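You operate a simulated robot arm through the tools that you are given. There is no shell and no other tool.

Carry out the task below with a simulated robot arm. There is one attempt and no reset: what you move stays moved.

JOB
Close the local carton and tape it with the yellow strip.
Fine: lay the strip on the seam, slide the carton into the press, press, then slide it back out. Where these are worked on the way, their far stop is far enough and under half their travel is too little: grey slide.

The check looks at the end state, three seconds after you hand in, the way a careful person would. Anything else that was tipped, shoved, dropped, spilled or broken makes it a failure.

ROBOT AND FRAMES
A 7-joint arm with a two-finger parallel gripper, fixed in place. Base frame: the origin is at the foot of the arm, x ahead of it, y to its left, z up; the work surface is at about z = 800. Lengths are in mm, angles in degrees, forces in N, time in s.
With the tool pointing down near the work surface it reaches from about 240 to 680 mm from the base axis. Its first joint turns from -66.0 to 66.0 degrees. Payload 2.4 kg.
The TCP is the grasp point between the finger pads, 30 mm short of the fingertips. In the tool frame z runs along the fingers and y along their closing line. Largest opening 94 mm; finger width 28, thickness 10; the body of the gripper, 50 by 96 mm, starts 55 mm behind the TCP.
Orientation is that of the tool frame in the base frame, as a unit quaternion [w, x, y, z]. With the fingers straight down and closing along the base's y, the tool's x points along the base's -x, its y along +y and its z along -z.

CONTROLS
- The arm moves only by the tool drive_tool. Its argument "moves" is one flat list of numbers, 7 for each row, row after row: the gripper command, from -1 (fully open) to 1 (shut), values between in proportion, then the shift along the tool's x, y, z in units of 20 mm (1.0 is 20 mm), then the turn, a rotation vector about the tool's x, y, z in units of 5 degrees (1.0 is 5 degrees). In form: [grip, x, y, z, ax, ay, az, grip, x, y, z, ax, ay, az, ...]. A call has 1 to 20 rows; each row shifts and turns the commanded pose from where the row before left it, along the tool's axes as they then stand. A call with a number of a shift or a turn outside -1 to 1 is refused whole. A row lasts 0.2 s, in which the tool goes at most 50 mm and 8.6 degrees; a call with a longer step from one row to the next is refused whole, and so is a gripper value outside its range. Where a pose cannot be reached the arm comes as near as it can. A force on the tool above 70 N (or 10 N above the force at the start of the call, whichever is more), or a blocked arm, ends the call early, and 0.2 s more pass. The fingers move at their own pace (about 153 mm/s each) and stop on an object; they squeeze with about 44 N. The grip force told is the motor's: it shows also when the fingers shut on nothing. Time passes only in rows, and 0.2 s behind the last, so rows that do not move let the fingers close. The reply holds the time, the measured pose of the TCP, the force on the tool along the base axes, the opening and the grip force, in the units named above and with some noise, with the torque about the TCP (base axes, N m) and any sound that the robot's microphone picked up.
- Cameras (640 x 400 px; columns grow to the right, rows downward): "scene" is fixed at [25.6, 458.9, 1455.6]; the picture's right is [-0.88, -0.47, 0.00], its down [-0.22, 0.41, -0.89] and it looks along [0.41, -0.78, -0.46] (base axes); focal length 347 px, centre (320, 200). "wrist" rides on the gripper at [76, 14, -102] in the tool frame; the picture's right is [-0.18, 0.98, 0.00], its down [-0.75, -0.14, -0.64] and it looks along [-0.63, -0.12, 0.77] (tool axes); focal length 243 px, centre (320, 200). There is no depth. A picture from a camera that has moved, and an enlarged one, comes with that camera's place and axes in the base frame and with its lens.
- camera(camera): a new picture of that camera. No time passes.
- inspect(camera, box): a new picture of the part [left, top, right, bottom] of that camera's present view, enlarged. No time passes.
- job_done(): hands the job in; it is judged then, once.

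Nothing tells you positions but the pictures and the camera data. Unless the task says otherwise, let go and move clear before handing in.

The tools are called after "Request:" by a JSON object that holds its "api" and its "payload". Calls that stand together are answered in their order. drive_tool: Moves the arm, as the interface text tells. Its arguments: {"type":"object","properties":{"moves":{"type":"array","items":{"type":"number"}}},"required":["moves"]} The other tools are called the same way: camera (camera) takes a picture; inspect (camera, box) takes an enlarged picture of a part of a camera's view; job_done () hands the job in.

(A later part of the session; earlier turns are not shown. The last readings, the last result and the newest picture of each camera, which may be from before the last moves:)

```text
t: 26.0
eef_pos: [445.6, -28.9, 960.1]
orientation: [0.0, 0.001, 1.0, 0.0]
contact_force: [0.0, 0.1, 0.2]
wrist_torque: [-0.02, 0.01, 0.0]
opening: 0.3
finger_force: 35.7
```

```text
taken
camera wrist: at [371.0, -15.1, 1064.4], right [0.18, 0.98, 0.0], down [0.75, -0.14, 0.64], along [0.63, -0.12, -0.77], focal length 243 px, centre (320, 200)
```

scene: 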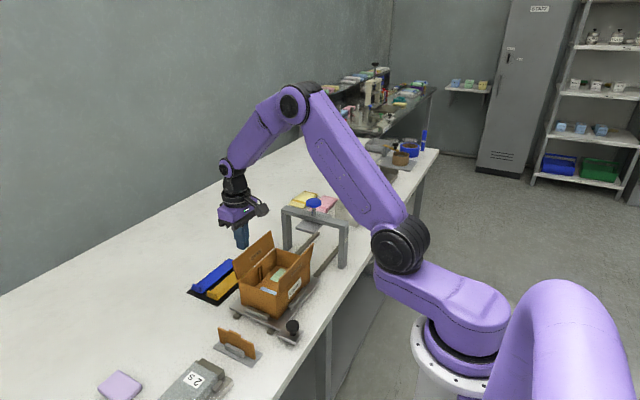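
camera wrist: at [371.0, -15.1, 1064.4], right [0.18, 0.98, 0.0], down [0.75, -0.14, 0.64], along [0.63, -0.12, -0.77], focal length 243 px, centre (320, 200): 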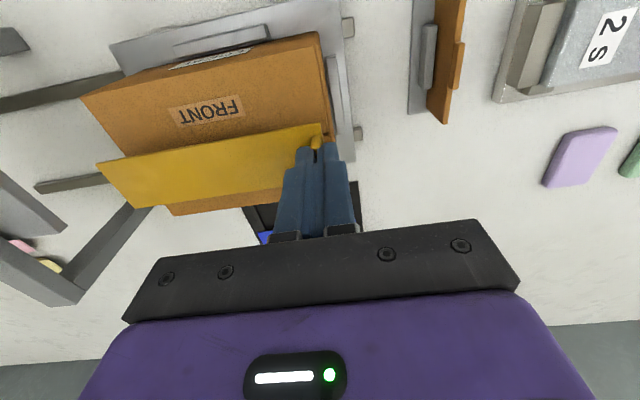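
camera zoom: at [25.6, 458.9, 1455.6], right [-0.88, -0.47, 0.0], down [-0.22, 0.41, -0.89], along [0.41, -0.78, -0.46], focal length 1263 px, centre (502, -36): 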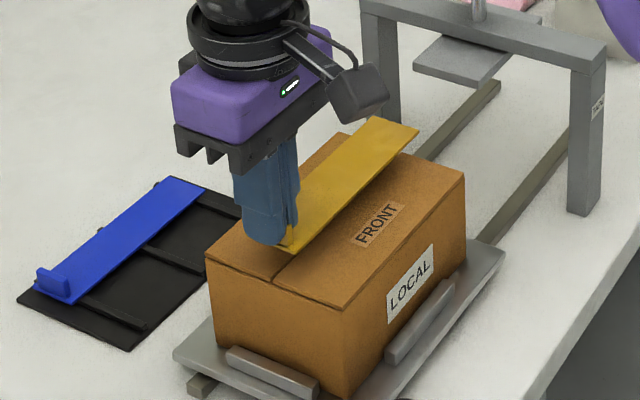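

The strip hovers above the seam, aligned along y. I lower it most of the way and re-check alignment.

Request:
{"api": "drive_tool", "payload": {"moves": [1, -0.05, -0.03, 0.4, 0, 0, 0, 1, 0, 0, 0.4, 0, 0, 0, 1, 0, 0, 0.2, 0, 0, 0]}}

Request:
{"api": "inspect", "payload": {"camera": "scene", "box": [225, 225, 315, 310]}}

Request:
{"api": "inspect", "payload": {"camera": "wrist", "box": [70, 30, 370, 230]}}

```text
t: 26.8
eef_pos: [446.5, -29.6, 940.2]
orientation: [0.001, 0.0, 1.0, -0.001]
contact_force: [0.3, 0.3, 0.4]
wrist_torque: [-0.02, -0.01, 0.0]
opening: 0.4
finger_force: 35.6
```

```text
4.71 times, centred on (270, 268) of scene
camera zoom: at [25.6, 458.9, 1455.6], right [-0.88, -0.47, 0.0], down [-0.22, 0.41, -0.89], along [0.41, -0.78, -0.46], focal length 1634 px, centre (555, -118)
```

zoom: 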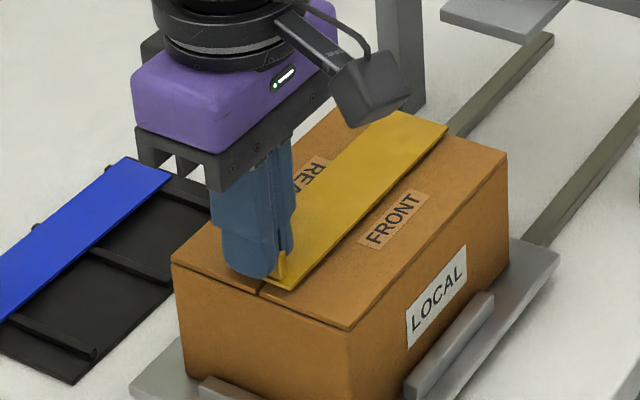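

```text
2.00 times, centred on (220, 130) of wrist
camera zoom: at [371.8, -15.1, 1044.5], right [0.18, 0.98, 0.0], down [0.75, -0.14, 0.64], along [0.63, -0.12, -0.77], focal length 485 px, centre (520, 340)
```

zoom: 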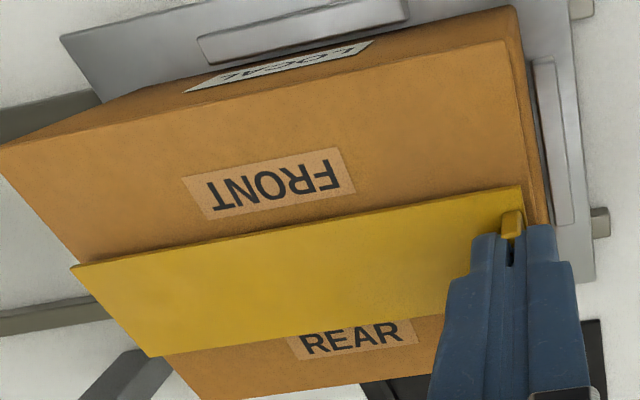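

The strip is centred over the seam about 7 mm above it. I lower it gently in small steps until it touches.

Request:
{"api": "drive_tool", "payload": {"moves": [1, 0, 0, 0.1, 0, 0, 0, 1, 0, 0, 0.1, 0, 0, 0, 1, 0, 0, 0.1, 0, 0, 0]}}

Request:
{"api": "inspect", "payload": {"camera": "scene", "box": [240, 265, 280, 300]}}

```text
t: 27.6
eef_pos: [447.3, -29.2, 934.0]
orientation: [0.002, -0.001, 1.0, 0.0]
contact_force: [-1.4, -0.3, 13.2]
wrist_torque: [0.01, 0.11, 0.0]
opening: 0.5
finger_force: 35.1
```

```text
11.43 times, centred on (260, 282) of scene
camera zoom: at [25.4, 458.9, 1455.6], right [-0.88, -0.47, 0.0], down [-0.22, 0.41, -0.89], along [0.41, -0.78, -0.46], focal length 3969 px, centre (1006, -743)
```

zoom: 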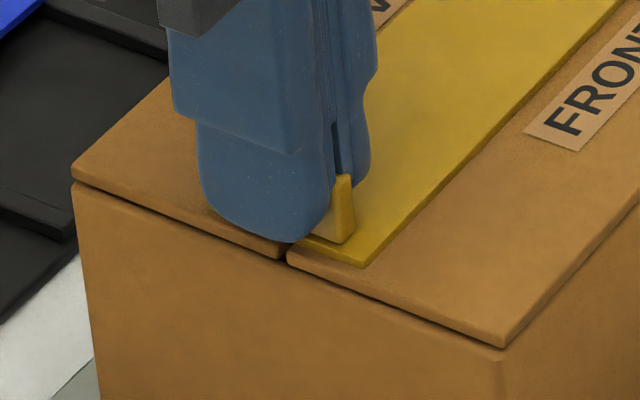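

Contact at 13 N, so the strip is sitting on the seam. I ease off slightly and open the fingers slowly, then lift straight up.

Request:
{"api": "drive_tool", "payload": {"moves": [1, 0, 0, -0.05, 0, 0, 0, 0.9, 0, 0, 0, 0, 0, 0, 0.8, 0, 0, 0, 0, 0, 0, 0.6, 0, 0, 0, 0, 0, 0, 0.4, 0, 0, 0, 0, 0, 0, 0.4, 0, 0, 0, 0, 0, 0]}}

Request:
{"api": "inspect", "payload": {"camera": "scene", "box": [225, 225, 315, 310]}}

Request:
{"api": "inspect", "payload": {"camera": "wrist", "box": [70, 30, 370, 230]}}

```text
t: 29.0
eef_pos: [447.2, -28.9, 935.0]
orientation: [0.001, 0.0, 1.0, 0.0]
contact_force: [-0.5, -0.3, -0.2]
wrist_torque: [-0.01, -0.02, 0.02]
opening: 27.9
finger_force: 0.1
```

```text
4.71 times, centred on (270, 268) of scene
camera zoom: at [25.6, 458.9, 1455.6], right [-0.88, -0.47, 0.0], down [-0.22, 0.41, -0.89], along [0.41, -0.78, -0.46], focal length 1634 px, centre (555, -118)
```

zoom: 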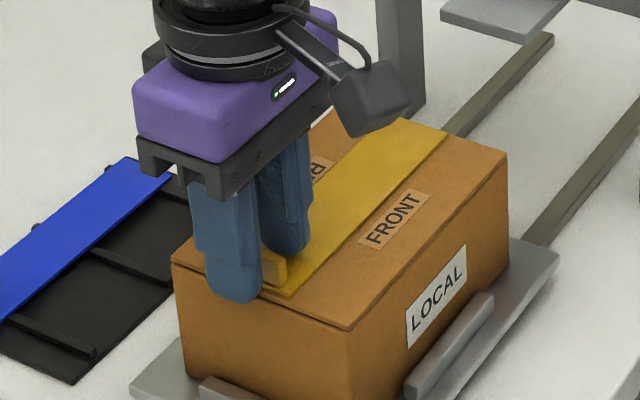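

```text
2.00 times, centred on (220, 130) of wrist
camera zoom: at [371.7, -15.0, 1039.5], right [0.18, 0.98, 0.0], down [0.75, -0.14, 0.64], along [0.63, -0.12, -0.77], focal length 485 px, centre (520, 340)
```

zoom: 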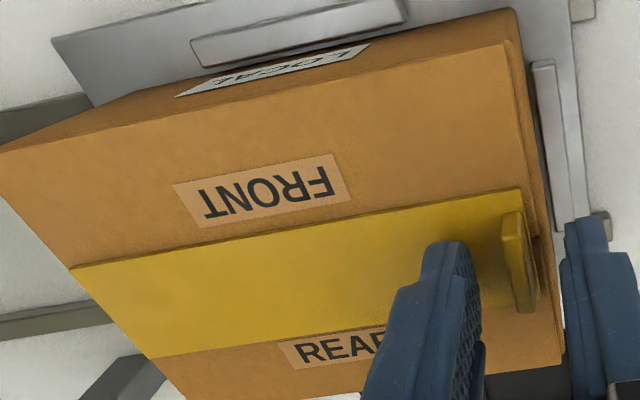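

The strip is free and lying flat on the seam. I lift straight up and look at how it lies.

Request:
{"api": "drive_tool", "payload": {"moves": [0.4, 0, 0, -0.3, 0, 0, 0, 0.4, 0, 0, -0.8, 0, 0, 0, 0.4, 0, 0, -0.9, 0, 0, 0, 0.4, 0, 0, -0.9, 0, 0, 0, -1, 0.9, 0, -0.9, 0, 0, 0, -1, 0.9, 0, -0.5, 0, 0, 0]}}

Request:
{"api": "inspect", "payload": {"camera": "scene", "box": [225, 225, 315, 310]}}

Request:
{"api": "camera", "payload": {"camera": "wrist"}}

Request:
{"api": "inspect", "payload": {"camera": "scene", "box": [250, 180, 370, 350]}}

```text
t: 30.4
eef_pos: [411.2, -31.0, 1020.7]
orientation: [0.0, 0.001, 1.0, -0.001]
contact_force: [0.0, -0.5, -0.2]
wrist_torque: [0.0, 0.03, -0.01]
opening: 94.1
finger_force: 0.1
```

```text
4.71 times, centred on (270, 268) of scene
camera zoom: at [25.6, 458.9, 1455.6], right [-0.88, -0.47, 0.0], down [-0.22, 0.41, -0.89], along [0.41, -0.78, -0.46], focal length 1634 px, centre (555, -118)
```

zoom: 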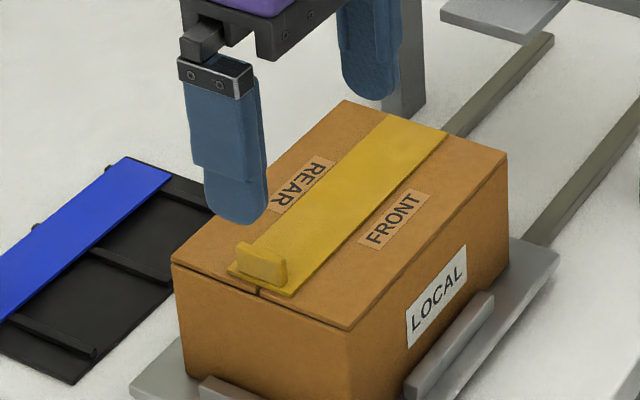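

```text
taken
camera wrist: at [335.6, -15.4, 1125.7], right [0.18, 0.98, 0.0], down [0.75, -0.14, 0.64], along [0.63, -0.12, -0.77], focal length 243 px, centre (320, 200)
```

wrist: 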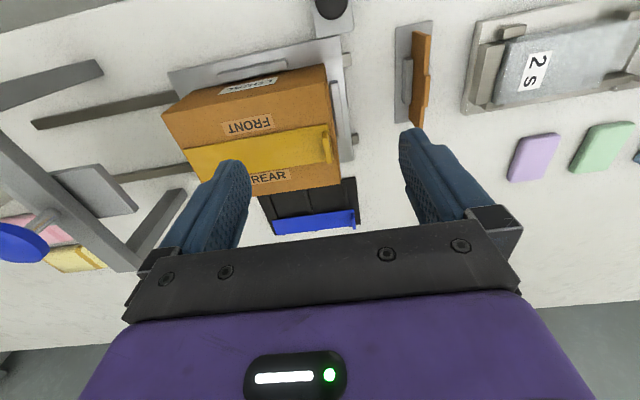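

```text
2.35 times, centred on (310, 265) of scene
camera zoom: at [25.6, 458.9, 1455.6], right [-0.88, -0.47, 0.0], down [-0.22, 0.41, -0.89], along [0.41, -0.78, -0.46], focal length 817 px, centre (344, 47)
```

zoom: 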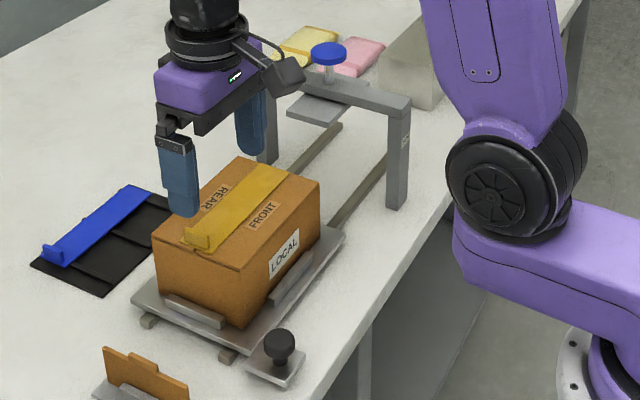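

The strip lies centred along the seam. Now I go to look at the slide's black knob, which I put at about (338, −6, 844).

Request:
{"api": "drive_tool", "payload": {"moves": [-0.3, 0.925, 0.21, 0.42, 0, 0, 0, -0.3, 0.925, 0.21, 0.42, 0, 0, 0, -0.3, 0.925, 0.21, 0.42, 0, 0, 0, -0.3, 0.925, 0.21, 0.42, 0, 0, 0, -0.3, 0.925, 0.21, 0.42, 0, 0, 0, -0.3, 0.925, 0.21, 0.42, 0, 0, 0]}}

Request:
{"api": "camera", "payload": {"camera": "wrist"}}

Request:
{"api": "inspect", "payload": {"camera": "scene", "box": [240, 290, 320, 350]}}

```text
t: 31.8
eef_pos: [315.1, -4.4, 974.4]
orientation: [0.0, -0.004, 1.0, -0.001]
contact_force: [-0.2, -0.5, 0.3]
wrist_torque: [0.0, -0.01, 0.02]
opening: 61.3
finger_force: 0.1
out of reach, approached as far as the arm can: row 5
```

```text
taken
camera wrist: at [239.2, 9.8, 1078.8], right [0.18, 0.98, 0.0], down [0.75, -0.14, 0.64], along [0.63, -0.12, -0.77], focal length 243 px, centre (320, 200)
```

wrist: 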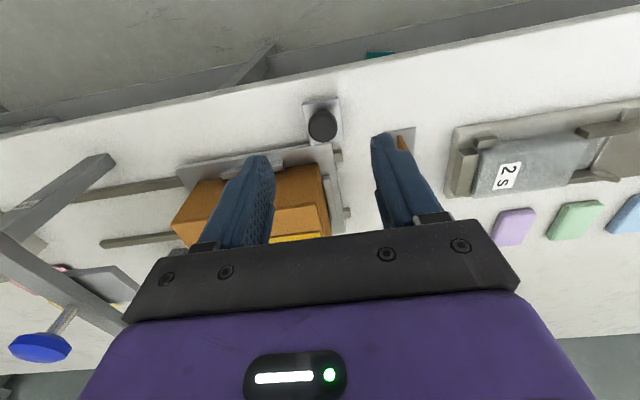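

```text
6.67 times, centred on (280, 320) of scene
camera zoom: at [25.6, 459.0, 1455.6], right [-0.88, -0.47, 0.0], down [-0.22, 0.41, -0.89], along [0.41, -0.78, -0.46], focal length 2315 px, centre (587, -600)
```

zoom: 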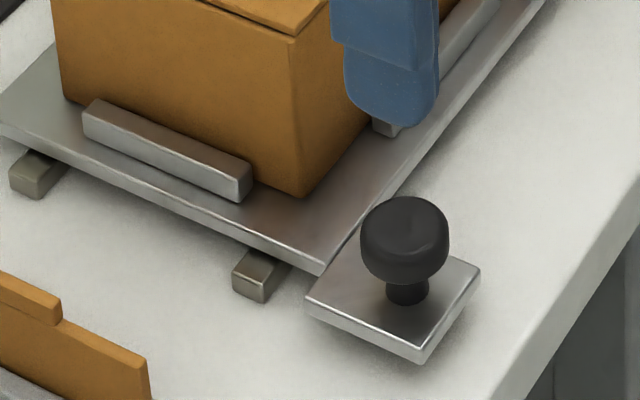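

The knob head is about 30 mm across, centred near (336, −6.5), top z ≈ 855, with its plate at z ≈ 815. I move above it with the fingers open about 61 mm.

Request:
{"api": "drive_tool", "payload": {"moves": [-0.3, -0.35, -0.03, 1, 0, 0, 0, -0.3, -0.35, -0.03, 1, 0, 0, 0, -0.3, -0.35, -0.03, 1, 0, 0, 0]}}

Request:
{"api": "camera", "payload": {"camera": "wrist"}}

Request:
{"api": "inspect", "payload": {"camera": "scene", "box": [240, 270, 330, 350]}}

```text
t: 32.6
eef_pos: [336.7, -6.7, 914.0]
orientation: [0.0, 0.0, 1.0, 0.0]
contact_force: [0.2, -0.1, 0.3]
wrist_torque: [0.01, 0.04, -0.02]
opening: 61.1
finger_force: 0.0
```

```text
taken
camera wrist: at [260.2, 7.7, 1019.1], right [0.18, 0.98, 0.0], down [0.75, -0.14, 0.64], along [0.63, -0.12, -0.77], focal length 243 px, centre (320, 200)
```

wrist: 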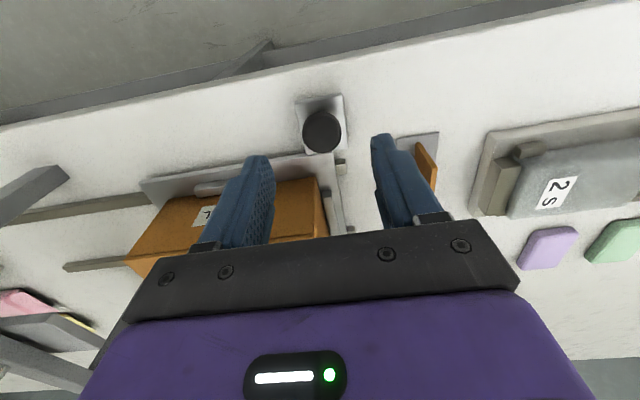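

```text
5.00 times, centred on (285, 310) of scene
camera zoom: at [25.6, 458.9, 1455.6], right [-0.88, -0.47, 0.0], down [-0.22, 0.41, -0.89], along [0.41, -0.78, -0.46], focal length 1737 px, centre (495, -350)
```

zoom: 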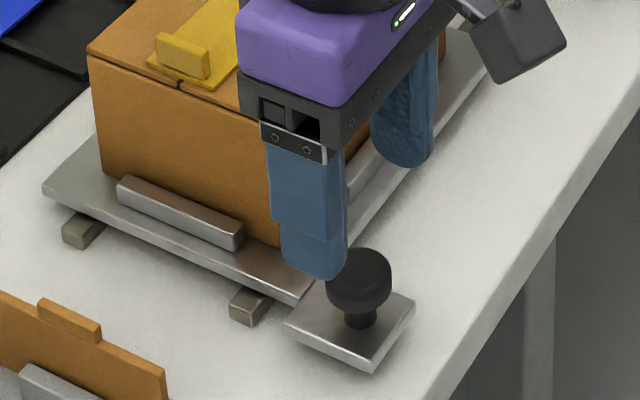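

The knob is centred between the open fingers in y. I make a tiny x correction and lower so the pads are beside the knob head.

Request:
{"api": "drive_tool", "payload": {"moves": [-0.3, 0.1, 0.05, 0.9, 0, 0, 0, -0.3, 0, 0, 0.9, 0, 0, 0, -0.3, 0, 0, 0.7, 0, 0, 0, -0.3, 0, 0, 0.4, 0, 0, 0, -0.3, 0, 0, 0.2, 0, 0, 0]}}

Request:
{"api": "camera", "payload": {"camera": "wrist"}}

Request:
{"api": "inspect", "payload": {"camera": "scene", "box": [240, 270, 330, 350]}}

```text
t: 33.8
eef_pos: [333.8, -6.0, 853.5]
orientation: [-0.001, -0.001, 1.0, 0.0]
contact_force: [-0.1, 0.4, 0.2]
wrist_torque: [0.0, -0.01, 0.02]
opening: 61.0
finger_force: 0.1
```

```text
taken
camera wrist: at [258.1, 8.9, 957.0], right [0.18, 0.98, 0.0], down [0.75, -0.14, 0.64], along [0.63, -0.12, -0.77], focal length 243 px, centre (320, 200)
```

wrist: 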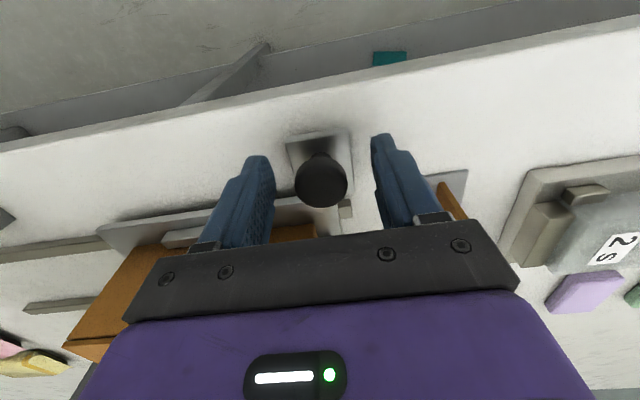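

```text
5.00 times, centred on (285, 310) of scene
camera zoom: at [25.6, 458.9, 1455.6], right [-0.88, -0.47, 0.0], down [-0.22, 0.41, -0.89], along [0.41, -0.78, -0.46], focal length 1737 px, centre (495, -350)
```

zoom: 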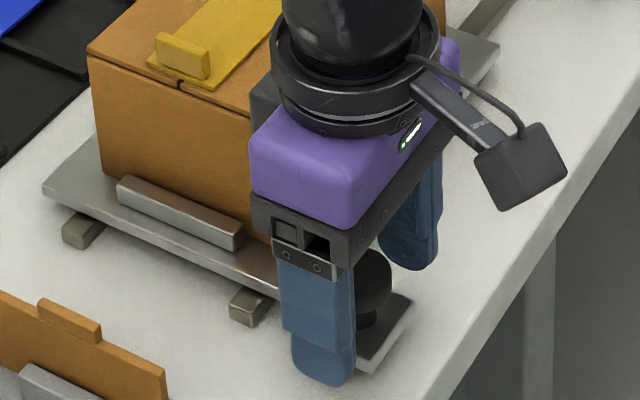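

The fingers straddle the knob. I close on it and check the grip.

Request:
{"api": "drive_tool", "payload": {"moves": [-0.3, 0, 0, 0.15, 0, 0, 0, 0, 0, 0, 0, 0, 0, 0, 0.3, 0, 0, 0, 0, 0, 0, 0.6, 0, 0, 0, 0, 0, 0, 1, 0, 0, 0, 0, 0, 0, 1, 0, 0, 0, 0, 0, 0]}}

Request:
{"api": "inspect", "payload": {"camera": "scene", "box": [240, 270, 330, 350]}}

```text
t: 35.2
eef_pos: [332.9, -5.5, 849.9]
orientation: [0.0, 0.0, 1.0, 0.0]
contact_force: [2.3, -0.4, -1.7]
wrist_torque: [0.0, 0.04, -0.03]
opening: 30.1
finger_force: 45.4
```

```text
5.00 times, centred on (285, 310) of scene
camera zoom: at [25.7, 458.9, 1455.6], right [-0.88, -0.47, 0.0], down [-0.22, 0.41, -0.89], along [0.41, -0.78, -0.46], focal length 1737 px, centre (495, -350)
```

zoom: 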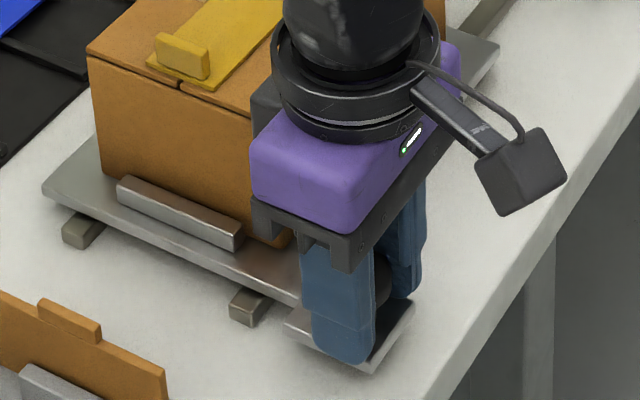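

Knob gripped (30.1 mm, 45 N). I slide gently toward the press (−y), starting slowly to keep the strip in place.

Request:
{"api": "drive_tool", "payload": {"moves": [1, 0, -0.1, 0, 0, 0, 0, 1, 0, -0.2, 0, 0, 0, 0, 1, 0, -0.3, 0, 0, 0, 0, 1, 0, -0.4, 0, 0, 0, 0, 1, 0, -0.4, 0, 0, 0, 0, 1, 0, -0.4, 0, 0, 0, 0, 1, 0, -0.3, 0, 0, 0, 0, 1, 0, -0.2, 0, 0, 0, 0, 1, 0, -0.1, 0, 0, 0, 0]}}

Request:
{"api": "inspect", "payload": {"camera": "scene", "box": [220, 180, 360, 350]}}

```text
t: 37.2
eef_pos: [334.3, -54.3, 850.2]
orientation: [0.001, 0.001, 1.0, 0.0]
contact_force: [0.9, 0.4, 10.3]
wrist_torque: [-0.01, -0.86, 0.03]
opening: 30.0
finger_force: 45.1
```

```text
2.35 times, centred on (290, 265) of scene
camera zoom: at [25.5, 458.9, 1455.6], right [-0.88, -0.47, 0.0], down [-0.22, 0.41, -0.89], along [0.41, -0.78, -0.46], focal length 817 px, centre (391, 47)
```

zoom: 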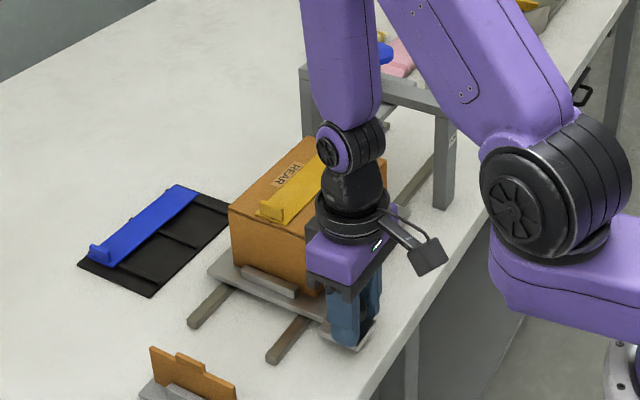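

The slide moves along with the carton and the strip stays put. I continue about 96 mm further.

Request:
{"api": "drive_tool", "payload": {"moves": [1, 0, -0.1, 0, 0, 0, 0, 1, 0, -0.2, 0, 0, 0, 0, 1, 0, -0.3, 0, 0, 0, 0, 1, 0, -0.4, 0, 0, 0, 0, 1, 0, -0.4, 0, 0, 0, 0, 1, 0, -0.4, 0, 0, 0, 0, 1, 0, -0.4, 0, 0, 0, 0, 1, 0, -0.4, 0, 0, 0, 0, 1, 0, -0.4, 0, 0, 0, 0, 1, 0, -0.4, 0, 0, 0, 0, 1, 0, -0.4, 0, 0, 0, 0, 1, 0, -0.4, 0, 0, 0, 0, 1, 0, -0.3, 0, 0, 0, 0, 1, 0, -0.2, 0, 0, 0, 0, 1, 0, -0.1, 0, 0, 0, 0]}}

Request:
{"api": "inspect", "payload": {"camera": "scene", "box": [220, 180, 380, 350]}}

Request:
{"api": "camera", "payload": {"camera": "wrist"}}

```text
t: 40.4
eef_pos: [332.8, -149.5, 850.0]
orientation: [0.0, -0.001, 1.0, -0.001]
contact_force: [4.9, 0.4, 0.6]
wrist_torque: [-0.1, 0.09, 0.01]
opening: 30.0
finger_force: 45.1
```

```text
2.35 times, centred on (300, 265) of scene
camera zoom: at [25.8, 458.9, 1455.6], right [-0.88, -0.47, 0.0], down [-0.22, 0.41, -0.89], along [0.41, -0.78, -0.46], focal length 817 px, centre (367, 47)
```

zoom: 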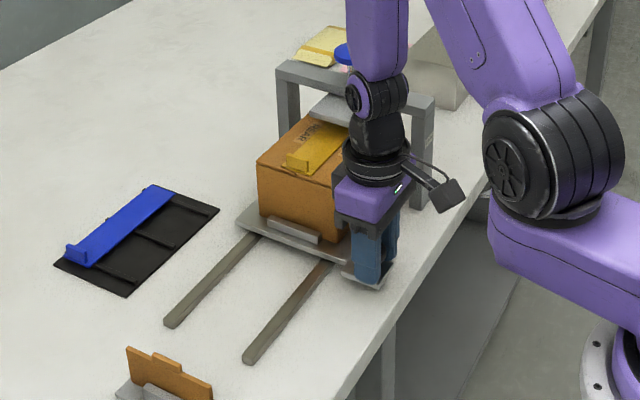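

```text
taken
camera wrist: at [258.6, -135.0, 954.3], right [0.18, 0.98, 0.0], down [0.75, -0.14, 0.64], along [0.63, -0.12, -0.77], focal length 243 px, centre (320, 200)
```

wrist: 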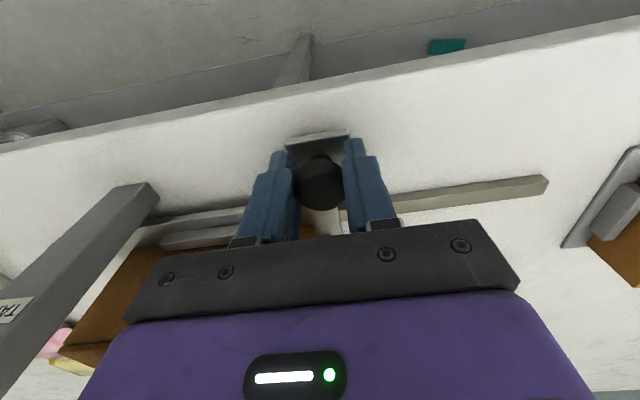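

The carton is going under the press without touching it. I continue slowly to find the far stop.

Request:
{"api": "drive_tool", "payload": {"moves": [1, 0, -0.1, 0, 0, 0, 0, 1, 0, -0.2, 0, 0, 0, 0, 1, 0, -0.25, 0, 0, 0, 0, 1, 0, -0.25, 0, 0, 0, 0, 1, 0, -0.25, 0, 0, 0, 0, 1, 0, -0.25, 0, 0, 0, 0, 1, 0, -0.25, 0, 0, 0, 0, 1, 0, -0.25, 0, 0, 0, 0, 1, 0, -0.2, 0, 0, 0, 0, 1, 0, -0.15, 0, 0, 0, 0, 1, 0, -0.1, 0, 0, 0, 0, 1, 0, -0.1, 0, 0, 0, 0, 1, 0, -0.1, 0, 0, 0, 0]}}

Request:
{"api": "inspect", "payload": {"camera": "scene", "box": [240, 160, 380, 330]}}

Request:
{"api": "camera", "payload": {"camera": "wrist"}}

```text
t: 43.2
eef_pos: [333.9, -198.9, 851.0]
orientation: [0.0, 0.0, 1.0, 0.0]
contact_force: [2.4, 1.2, 13.8]
wrist_torque: [0.23, 0.94, -0.02]
opening: 29.8
finger_force: 45.0
```

```text
2.35 times, centred on (310, 245) of scene
camera zoom: at [25.6, 459.0, 1455.6], right [-0.88, -0.47, 0.0], down [-0.22, 0.41, -0.89], along [0.41, -0.78, -0.46], focal length 817 px, centre (344, 94)
```

zoom: 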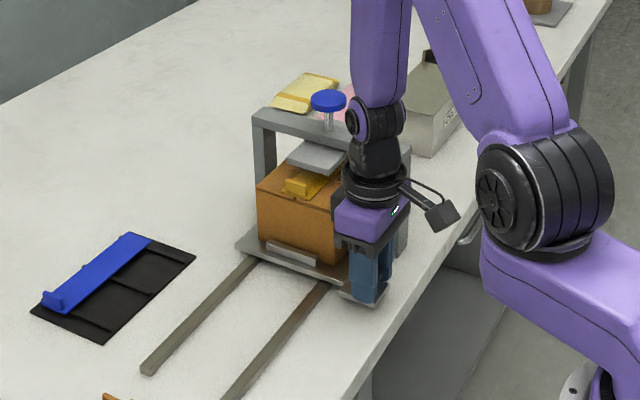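

```text
taken
camera wrist: at [258.6, -184.3, 954.2], right [0.18, 0.98, 0.0], down [0.75, -0.14, 0.64], along [0.63, -0.12, -0.77], focal length 243 px, centre (320, 200)
```

wrist: 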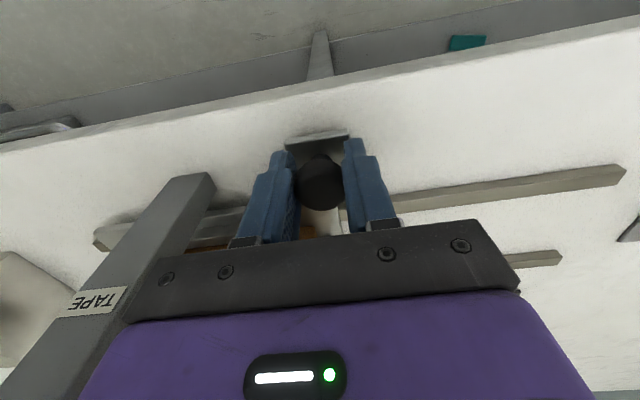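

About 193 mm moved, no stop felt yet. I keep nudging in small steps until the stop pushes back.

Request:
{"api": "drive_tool", "payload": {"moves": [1, 0, -0.1, 0, 0, 0, 0, 1, 0, -0.1, 0, 0, 0, 0, 1, 0, -0.1, 0, 0, 0, 0, 1, 0, -0.1, 0, 0, 0, 0]}}

```text
t: 44.2
eef_pos: [334.5, -205.3, 849.6]
orientation: [-0.001, -0.001, 1.0, 0.0]
contact_force: [-0.4, 12.7, 16.6]
wrist_torque: [-0.21, -1.01, -0.27]
opening: 30.0
finger_force: 45.3
```

Request:
{"api": "drive_tool", "payload": {"moves": [1, 0, -0.1, 0, 0, 0, 0]}}

Request:
{"api": "inspect", "payload": {"camera": "scene", "box": [240, 160, 380, 330]}}

```text
t: 44.6
eef_pos: [334.7, -205.0, 849.7]
orientation: [-0.002, -0.003, 1.0, 0.001]
contact_force: [6.7, 31.8, 24.5]
wrist_torque: [-0.14, -1.09, -0.22]
opening: 29.9
finger_force: 45.3
```

```text
2.35 times, centred on (310, 245) of scene
camera zoom: at [25.5, 459.9, 1455.3], right [-0.88, -0.47, 0.0], down [-0.22, 0.41, -0.89], along [0.41, -0.78, -0.46], focal length 817 px, centre (344, 94)
```

zoom: 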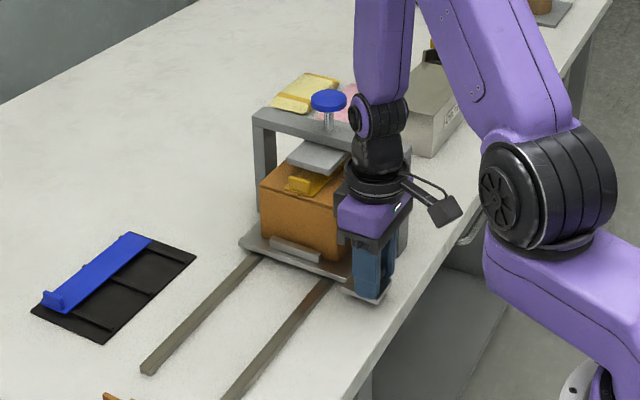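

The slide is against its far stop (travel ≈ 200 mm, 32 N push-back). I relieve the load, open the fingers and lift straight up clear of everything.

Request:
{"api": "drive_tool", "payload": {"moves": [1, 0, 0.18, 0, 0, 0, 0, 0.5, 0, 0, 0, 0, 0, 0, 0.1, 0, 0, 0, 0, 0, 0, -0.3, 0, 0, 0, 0, 0, 0, -0.3, 0, 0, -0.4, 0, 0, 0, -0.3, 0, 0, -0.8, 0, 0, 0, -0.3, 0, 0, -1, 0, 0, 0, -0.3, 0, 0, -1, 0, 0, 0]}}

Request:
{"api": "inspect", "payload": {"camera": "scene", "box": [240, 160, 380, 330]}}

```text
t: 46.4
eef_pos: [334.2, -204.6, 914.8]
orientation: [0.0, 0.0, 1.0, 0.0]
contact_force: [1.2, 0.0, 0.4]
wrist_torque: [0.01, 0.0, -0.04]
opening: 61.1
finger_force: 0.1
```

```text
2.35 times, centred on (310, 245) of scene
camera zoom: at [25.6, 458.9, 1455.6], right [-0.88, -0.47, 0.0], down [-0.22, 0.41, -0.89], along [0.41, -0.78, -0.46], focal length 817 px, centre (344, 94)
```

zoom: 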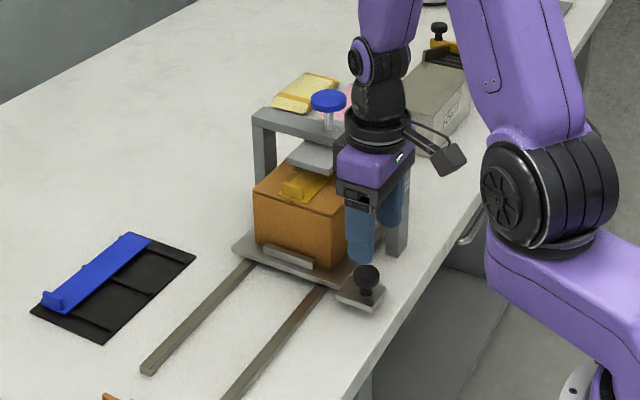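

Request:
{"api": "drive_tool", "payload": {"moves": [-0.3, 0, 0, -1, 0, 0, 0, -0.3, 0, 0, -1, 0, 0, 0, -0.3, 0, 0, -1, 0, 0, 0, -0.3, 0, 0, -1, 0, 0, 0, 1, 0, 0, -1, 0, 0, 0, 1, 0, 0, -1, 0, 0, 0, 1, 0, 0, -1, 0, 0, 0, 1, 0, 0, -1, 0, 0, 0]}}

Request:
{"api": "camera", "payload": {"camera": "wrist"}}

Request:
{"api": "inspect", "payload": {"camera": "scene", "box": [260, 170, 370, 310]}}

```text
t: 48.2
eef_pos: [333.3, -204.8, 1073.8]
orientation: [0.0, 0.0, 1.0, 0.0]
contact_force: [0.1, 0.2, -0.1]
wrist_torque: [0.01, 0.0, 0.03]
opening: 0.0
finger_force: 33.3
```

```text
taken
camera wrist: at [258.0, -190.3, 1178.4], right [0.18, 0.98, 0.0], down [0.75, -0.14, 0.64], along [0.63, -0.12, -0.77], focal length 243 px, centre (320, 200)
```

wrist: 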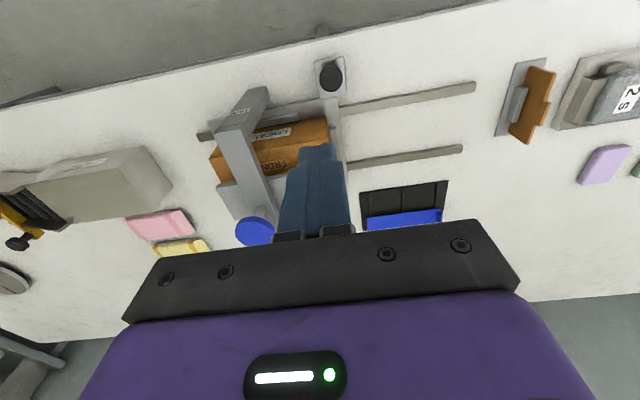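

```text
2.86 times, centred on (315, 240) of scene
camera zoom: at [25.6, 458.9, 1455.6], right [-0.88, -0.47, 0.0], down [-0.22, 0.41, -0.89], along [0.41, -0.78, -0.46], focal length 992 px, centre (334, 86)
```

zoom: 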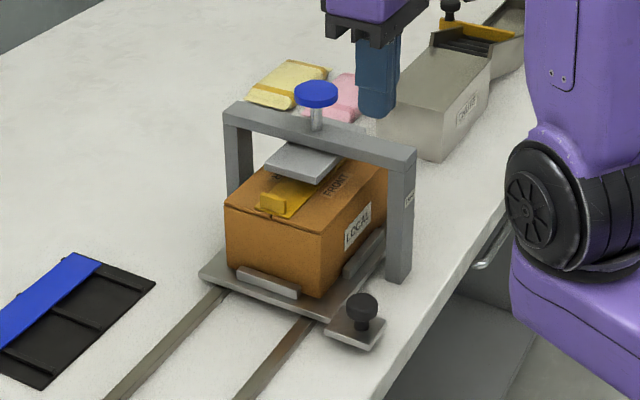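

The carton is seated under the press with the strip visible under the platen. The blue knob is at about (446, −301), top z ≈ 993; I move the closed fingers above it.

Request:
{"api": "drive_tool", "payload": {"moves": [1, -0.805, -0.687, 0.1, 0, 0, 0, 1, -0.805, -0.687, 0.1, 0, 0, 0, 1, -0.805, -0.687, 0.1, 0, 0, 0, 1, -0.805, -0.687, 0.1, 0, 0, 0, 1, -0.805, -0.687, 0.1, 0, 0, 0, 1, -0.805, -0.687, 0.1, 0, 0, 0, 1, -0.805, -0.687, 0.1, 0, 0, 0]}}

Request:
{"api": "camera", "payload": {"camera": "wrist"}}

Request:
{"api": "inspect", "payload": {"camera": "scene", "box": [270, 150, 360, 270]}}

```text
t: 49.8
eef_pos: [446.8, -300.8, 1059.9]
orientation: [0.0, -0.001, 1.0, 0.0]
contact_force: [-0.2, -0.4, -0.1]
wrist_torque: [0.03, -0.01, 0.01]
opening: 0.2
finger_force: 32.7
```

```text
taken
camera wrist: at [370.9, -286.7, 1164.4], right [0.18, 0.98, 0.0], down [0.75, -0.14, 0.64], along [0.63, -0.12, -0.77], focal length 243 px, centre (320, 200)
```

wrist: 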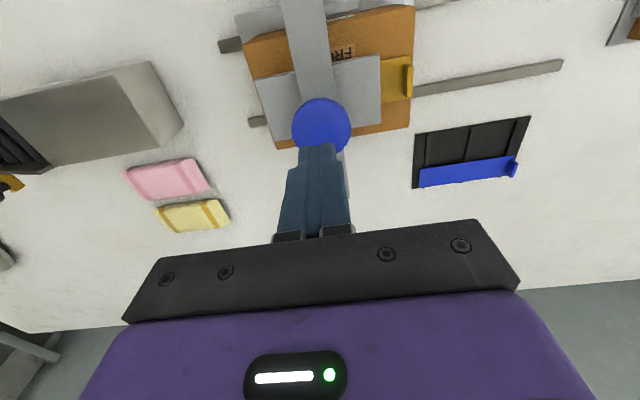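

```text
3.33 times, centred on (315, 210) of scene
camera zoom: at [25.6, 458.9, 1455.6], right [-0.88, -0.47, 0.0], down [-0.22, 0.41, -0.89], along [0.41, -0.78, -0.46], focal length 1158 px, centre (337, 167)
```

zoom: 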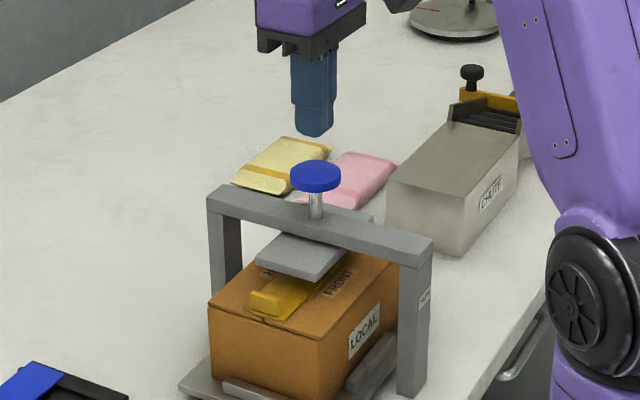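

The fingers are directly above the blue knob. I lower to just above it, then press down in small steps while watching the force.

Request:
{"api": "drive_tool", "payload": {"moves": [1, 0.06, 0.03, 0.6, 0, 0, 0, 1, 0, 0, 0.6, 0, 0, 0, 1, 0, 0, 0.3, 0, 0, 0, 1, 0, 0, 0.2, 0, 0, 0, 1, 0, 0, 0.2, 0, 0, 0]}}

Request:
{"api": "inspect", "payload": {"camera": "scene", "box": [270, 150, 360, 270]}}

```text
t: 51.0
eef_pos: [445.2, -301.0, 1021.0]
orientation: [0.0, -0.001, 1.0, -0.001]
contact_force: [-0.6, 0.7, 1.1]
wrist_torque: [-0.01, 0.06, 0.0]
opening: 0.0
finger_force: 33.0
```

```text
3.33 times, centred on (315, 210) of scene
camera zoom: at [25.6, 458.9, 1455.6], right [-0.88, -0.47, 0.0], down [-0.22, 0.41, -0.89], along [0.41, -0.78, -0.46], focal length 1158 px, centre (337, 167)
```

zoom: 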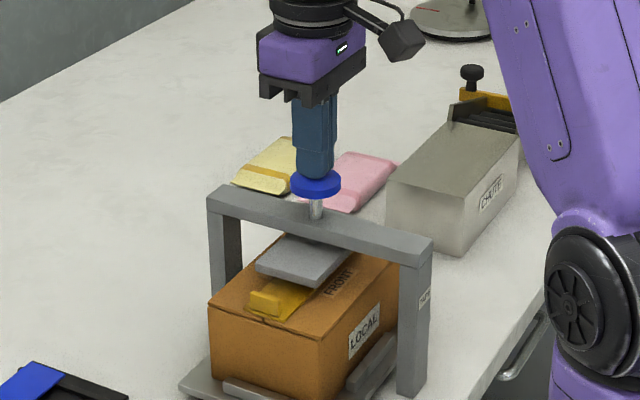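

The fingers have just begun pushing the knob down with little resistance. I continue down in small steps.

Request:
{"api": "drive_tool", "payload": {"moves": [1, 0, 0, 0.2, 0, 0, 0, 1, 0, 0, 0.2, 0, 0, 0, 1, 0, 0, 0.2, 0, 0, 0]}}

Request:
{"api": "inspect", "payload": {"camera": "scene", "box": [270, 150, 360, 270]}}

```text
t: 51.8
eef_pos: [445.3, -300.5, 1009.1]
orientation: [0.0, -0.001, 1.0, 0.0]
contact_force: [-0.7, 1.0, 2.7]
wrist_torque: [0.02, 0.04, 0.0]
opening: 0.0
finger_force: 33.1
```

```text
3.33 times, centred on (315, 210) of scene
camera zoom: at [25.6, 459.0, 1455.6], right [-0.88, -0.47, 0.0], down [-0.22, 0.41, -0.89], along [0.41, -0.78, -0.46], focal length 1158 px, centre (337, 167)
```

zoom: 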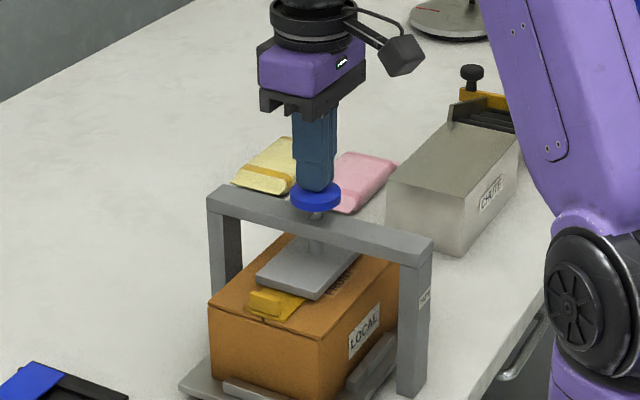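

The platen is descending and its edge clears the strip's tab. I continue until it bears on the strip.

Request:
{"api": "drive_tool", "payload": {"moves": [1, 0, 0, 0.15, 0, 0, 0, 1, 0, 0, 0.15, 0, 0, 0, 1, 0, 0, 0.15, 0, 0, 0]}}

Request:
{"api": "inspect", "payload": {"camera": "scene", "box": [270, 170, 350, 270]}}

```text
t: 52.6
eef_pos: [445.3, -300.7, 1006.8]
orientation: [0.003, -0.002, 1.0, -0.001]
contact_force: [-14.2, 11.0, 59.4]
wrist_torque: [0.36, 0.91, -0.09]
opening: 0.1
finger_force: 33.0
```

```text
4.00 times, centred on (310, 220) of scene
camera zoom: at [24.3, 459.8, 1455.3], right [-0.88, -0.47, 0.0], down [-0.22, 0.41, -0.89], along [0.41, -0.78, -0.46], focal length 1389 px, centre (360, 120)
```

zoom: 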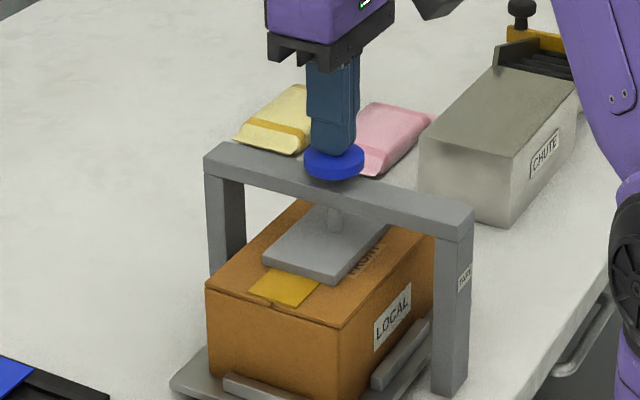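

The platen bears on the strip at 59 N, and the tab has gone — the strip appears bonded. I hold the pressure briefly, then check again.

Request:
{"api": "drive_tool", "payload": {"moves": [1, 0, 0, 0, 0, 0, 0, 1, 0, 0, 0, 0, 0, 0, 1, 0, 0, 0, 0, 0, 0, 1, 0, 0, 0, 0, 0, 0, 1, 0, 0, 0, 0, 0, 0, 1, 0, 0, 0, 0, 0, 0, 1, 0, 0, 0, 0, 0, 0, 1, 0, 0, 0, 0, 0, 0]}}

Request:
{"api": "inspect", "payload": {"camera": "scene", "box": [270, 170, 350, 270]}}

```text
t: 54.4
eef_pos: [444.7, -299.0, 1004.8]
orientation: [0.002, 0.0, 1.0, -0.001]
contact_force: [-12.3, 10.2, 60.6]
wrist_torque: [0.33, 0.91, -0.04]
opening: 0.0
finger_force: 33.2
```

```text
4.00 times, centred on (310, 220) of scene
camera zoom: at [24.4, 459.8, 1455.3], right [-0.88, -0.47, 0.0], down [-0.22, 0.41, -0.89], along [0.41, -0.78, -0.46], focal length 1389 px, centre (360, 120)
```

zoom: 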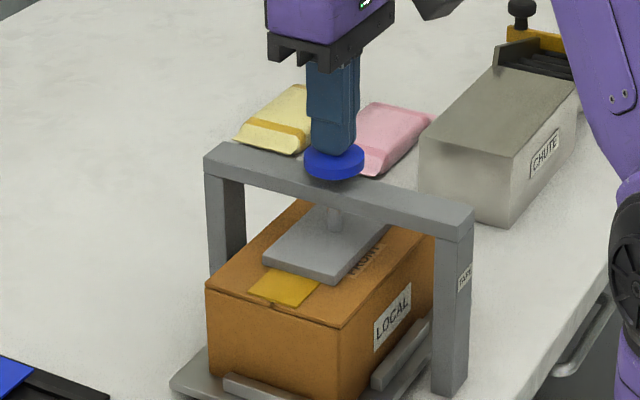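

The strip stays flat and pressed, with no tab showing. I lift off slowly and see whether the press springs back up.

Request:
{"api": "drive_tool", "payload": {"moves": [1, 0, 0, -0.2, 0, 0, 0, 1, 0, 0, -0.3, 0, 0, 0, 1, 0, 0, -0.4, 0, 0, 0, 1, 0, 0, -0.6, 0, 0, 0, 1, 0, 0, -0.8, 0, 0, 0, 1, 0, 0, -0.8, 0, 0, 0]}}

Request:
{"api": "inspect", "payload": {"camera": "scene", "box": [260, 160, 360, 300]}}

Request:
{"api": "camera", "payload": {"camera": "wrist"}}

```text
t: 55.8
eef_pos: [446.5, -300.3, 1062.6]
orientation: [0.0, -0.001, 1.0, 0.0]
contact_force: [0.3, 1.3, -0.7]
wrist_torque: [0.02, -0.02, 0.0]
opening: 0.0
finger_force: 33.1
```

```text
2.86 times, centred on (310, 230) of scene
camera zoom: at [25.6, 458.9, 1455.6], right [-0.88, -0.47, 0.0], down [-0.22, 0.41, -0.89], along [0.41, -0.78, -0.46], focal length 992 px, centre (349, 114)
```

zoom: 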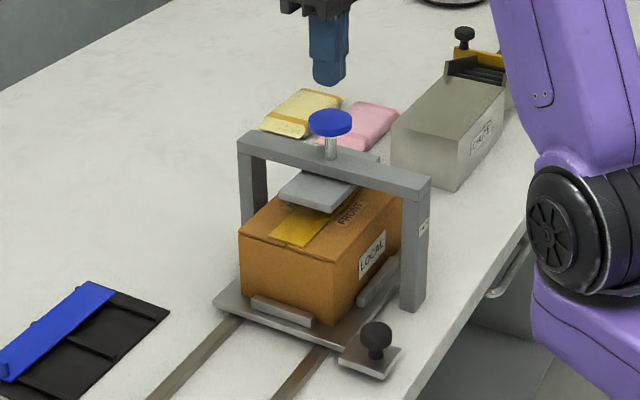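

```text
taken
camera wrist: at [370.3, -285.5, 1167.9], right [0.18, 0.98, 0.0], down [0.75, -0.14, 0.64], along [0.63, -0.12, -0.77], focal length 243 px, centre (320, 200)
```

wrist: 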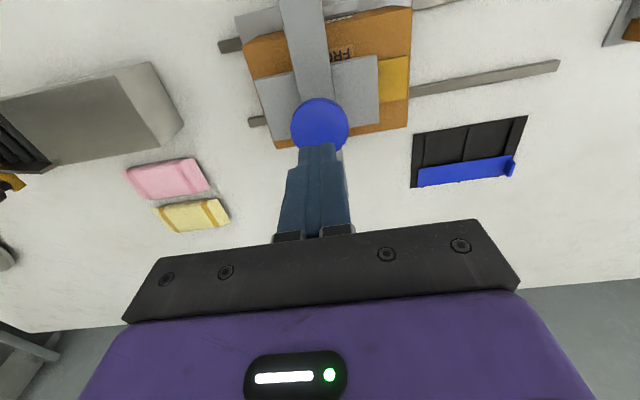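

The press has sprung back up and the strip remains flat over the seam. I return to above the slide knob at (334, −205), fingers open.

Request:
{"api": "drive_tool", "payload": {"moves": [-0.3, 0.804, 0.681, -0.06, 0, 0, 0, -0.3, 0.804, 0.681, -0.06, 0, 0, 0, -0.3, 0.804, 0.681, -0.06, 0, 0, 0, -0.3, 0.804, 0.681, -0.06, 0, 0, 0, -0.3, 0.804, 0.681, -0.06, 0, 0, 0, -0.3, 0.804, 0.681, -0.06, 0, 0, 0, -0.3, 0.804, 0.681, -0.06, 0, 0, 0, -0.3, 0, 0, 0.97, 0, 0, 0, -0.3, 0, 0, 0.97, 0, 0, 0, -0.3, 0, 0, 0.97, 0, 0, 0, -0.3, 0, 0, 0.97, 0, 0, 0, -0.3, 0, 0, 0.97, 0, 0, 0, -0.3, 0, 0, 0.97, 0, 0, 0, -0.3, 0, 0, 0.97, 0, 0, 0, -0.3, 0, 0, 0.97, 0, 0, 0]}}

Request:
{"api": "camera", "payload": {"camera": "wrist"}}

Request:
{"api": "inspect", "payload": {"camera": "scene", "box": [260, 200, 370, 310]}}

```text
t: 59.0
eef_pos: [333.3, -205.8, 917.0]
orientation: [0.001, 0.0, 1.0, 0.0]
contact_force: [-1.0, 0.5, -0.2]
wrist_torque: [-0.01, -0.04, 0.01]
opening: 61.0
finger_force: 0.0
```

```text
taken
camera wrist: at [257.6, -190.9, 1020.0], right [0.18, 0.98, 0.0], down [0.75, -0.14, 0.64], along [0.63, -0.12, -0.77], focal length 243 px, centre (320, 200)
```

wrist: 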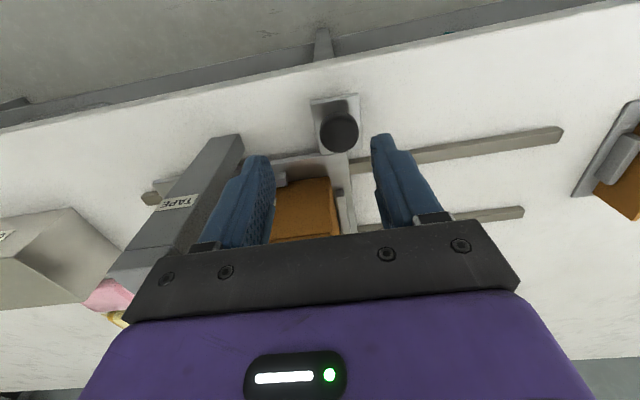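

```text
3.64 times, centred on (315, 255) of scene
camera zoom: at [25.6, 458.9, 1455.6], right [-0.88, -0.47, 0.0], down [-0.22, 0.41, -0.89], along [0.41, -0.78, -0.46], focal length 1263 px, centre (338, 0)
```

zoom: 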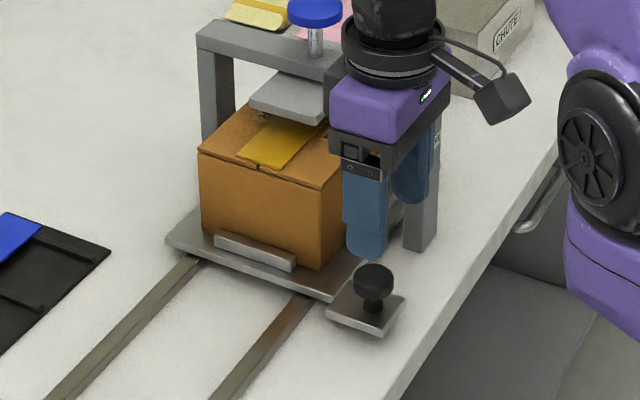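

The knob is now at about y −191 (the slide eased back ~14 mm after release), still well under the press. I shift to it and lower around the knob.

Request:
{"api": "drive_tool", "payload": {"moves": [-0.3, -0.03, 0.74, 0, 0, 0, 0, -0.3, 0, 0, 0.9, 0, 0, 0, -0.3, 0, 0, 0.9, 0, 0, 0, -0.3, 0, 0, 0.8, 0, 0, 0, -0.3, 0, 0, 0.5, 0, 0, 0, -0.3, 0, 0, 0.25, 0, 0, 0]}}

Request:
{"api": "camera", "payload": {"camera": "wrist"}}

```text
t: 60.4
eef_pos: [333.7, -190.4, 849.3]
orientation: [0.0, -0.001, 1.0, 0.0]
contact_force: [-0.2, -0.8, -0.1]
wrist_torque: [0.02, 0.0, 0.02]
opening: 60.8
finger_force: 0.1
```

```text
taken
camera wrist: at [258.0, -175.5, 952.9], right [0.18, 0.98, 0.0], down [0.75, -0.14, 0.64], along [0.63, -0.12, -0.77], focal length 243 px, centre (320, 200)
```

wrist: 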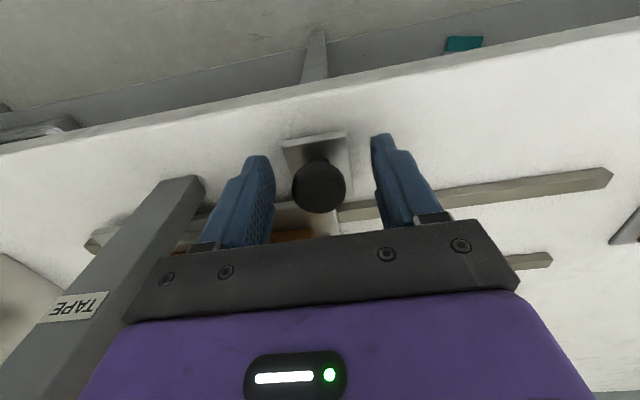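

The knob is between the fingers. I close on it.

Request:
{"api": "drive_tool", "payload": {"moves": [0, 0, 0, 0, 0, 0, 0, 0.3, 0, 0, 0, 0, 0, 0, 0.6, 0, 0, 0, 0, 0, 0, 1, 0, 0, 0, 0, 0, 0, 1, 0, 0, 0, 0, 0, 0]}}

Request:
{"api": "inspect", "payload": {"camera": "scene", "box": [250, 180, 370, 310]}}

```text
t: 61.6
eef_pos: [332.9, -190.4, 849.8]
orientation: [0.0, 0.001, 1.0, 0.001]
contact_force: [1.1, -0.6, -9.7]
wrist_torque: [-0.04, -0.48, -0.11]
opening: 39.7
finger_force: 45.0
```

```text
3.08 times, centred on (310, 245) of scene
camera zoom: at [25.8, 458.8, 1455.6], right [-0.88, -0.47, 0.0], down [-0.22, 0.41, -0.89], along [0.41, -0.78, -0.46], focal length 1069 px, centre (351, 62)
```

zoom: 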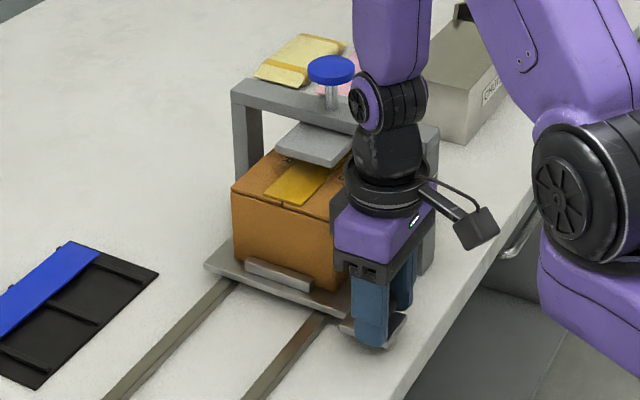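

Request:
{"api": "camera", "payload": {"camera": "wrist"}}

Request:
{"api": "inspect", "payload": {"camera": "wrist", "box": [230, 110, 430, 250]}}

Request:
{"api": "inspect", "payload": {"camera": "scene", "box": [285, 250, 345, 300]}}

```text
taken
camera wrist: at [258.0, -175.5, 952.9], right [0.18, 0.98, 0.0], down [0.75, -0.14, 0.64], along [0.63, -0.12, -0.77], focal length 243 px, centre (320, 200)
```

wrist: 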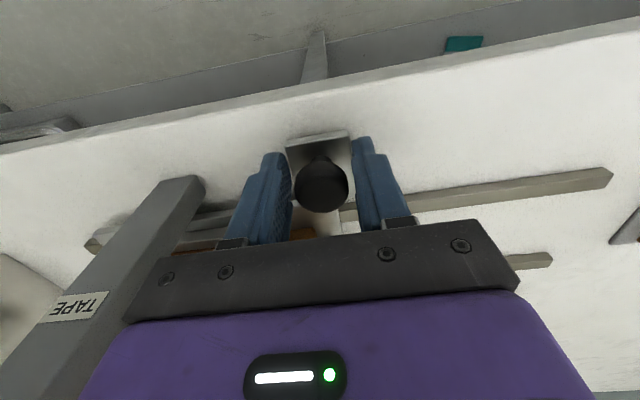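

```text
2.86 times, centred on (330, 180) of wrist
camera zoom: at [258.0, -175.5, 952.9], right [0.18, 0.98, 0.0], down [0.75, -0.14, 0.64], along [0.63, -0.12, -0.77], focal length 693 px, centre (291, 257)
```

zoom: 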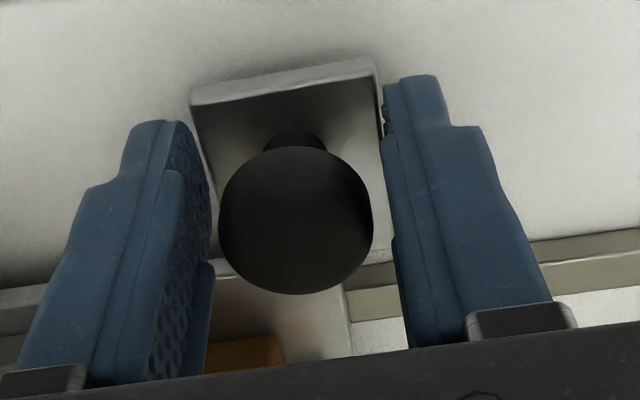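

```text
8.00 times, centred on (315, 275) of scene
camera zoom: at [25.8, 458.8, 1455.6], right [-0.88, -0.47, 0.0], down [-0.22, 0.41, -0.89], along [0.41, -0.78, -0.46], focal length 2778 px, centre (360, -400)
```

zoom: 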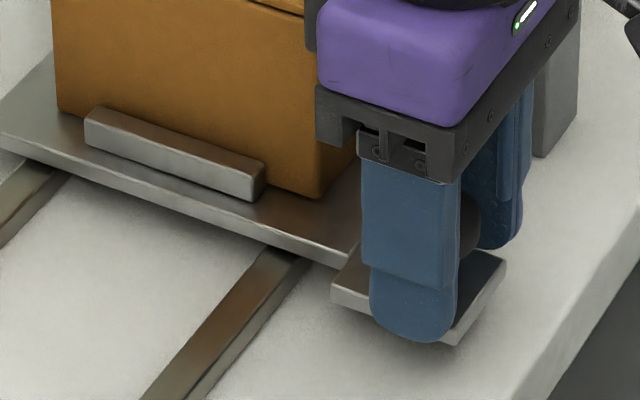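

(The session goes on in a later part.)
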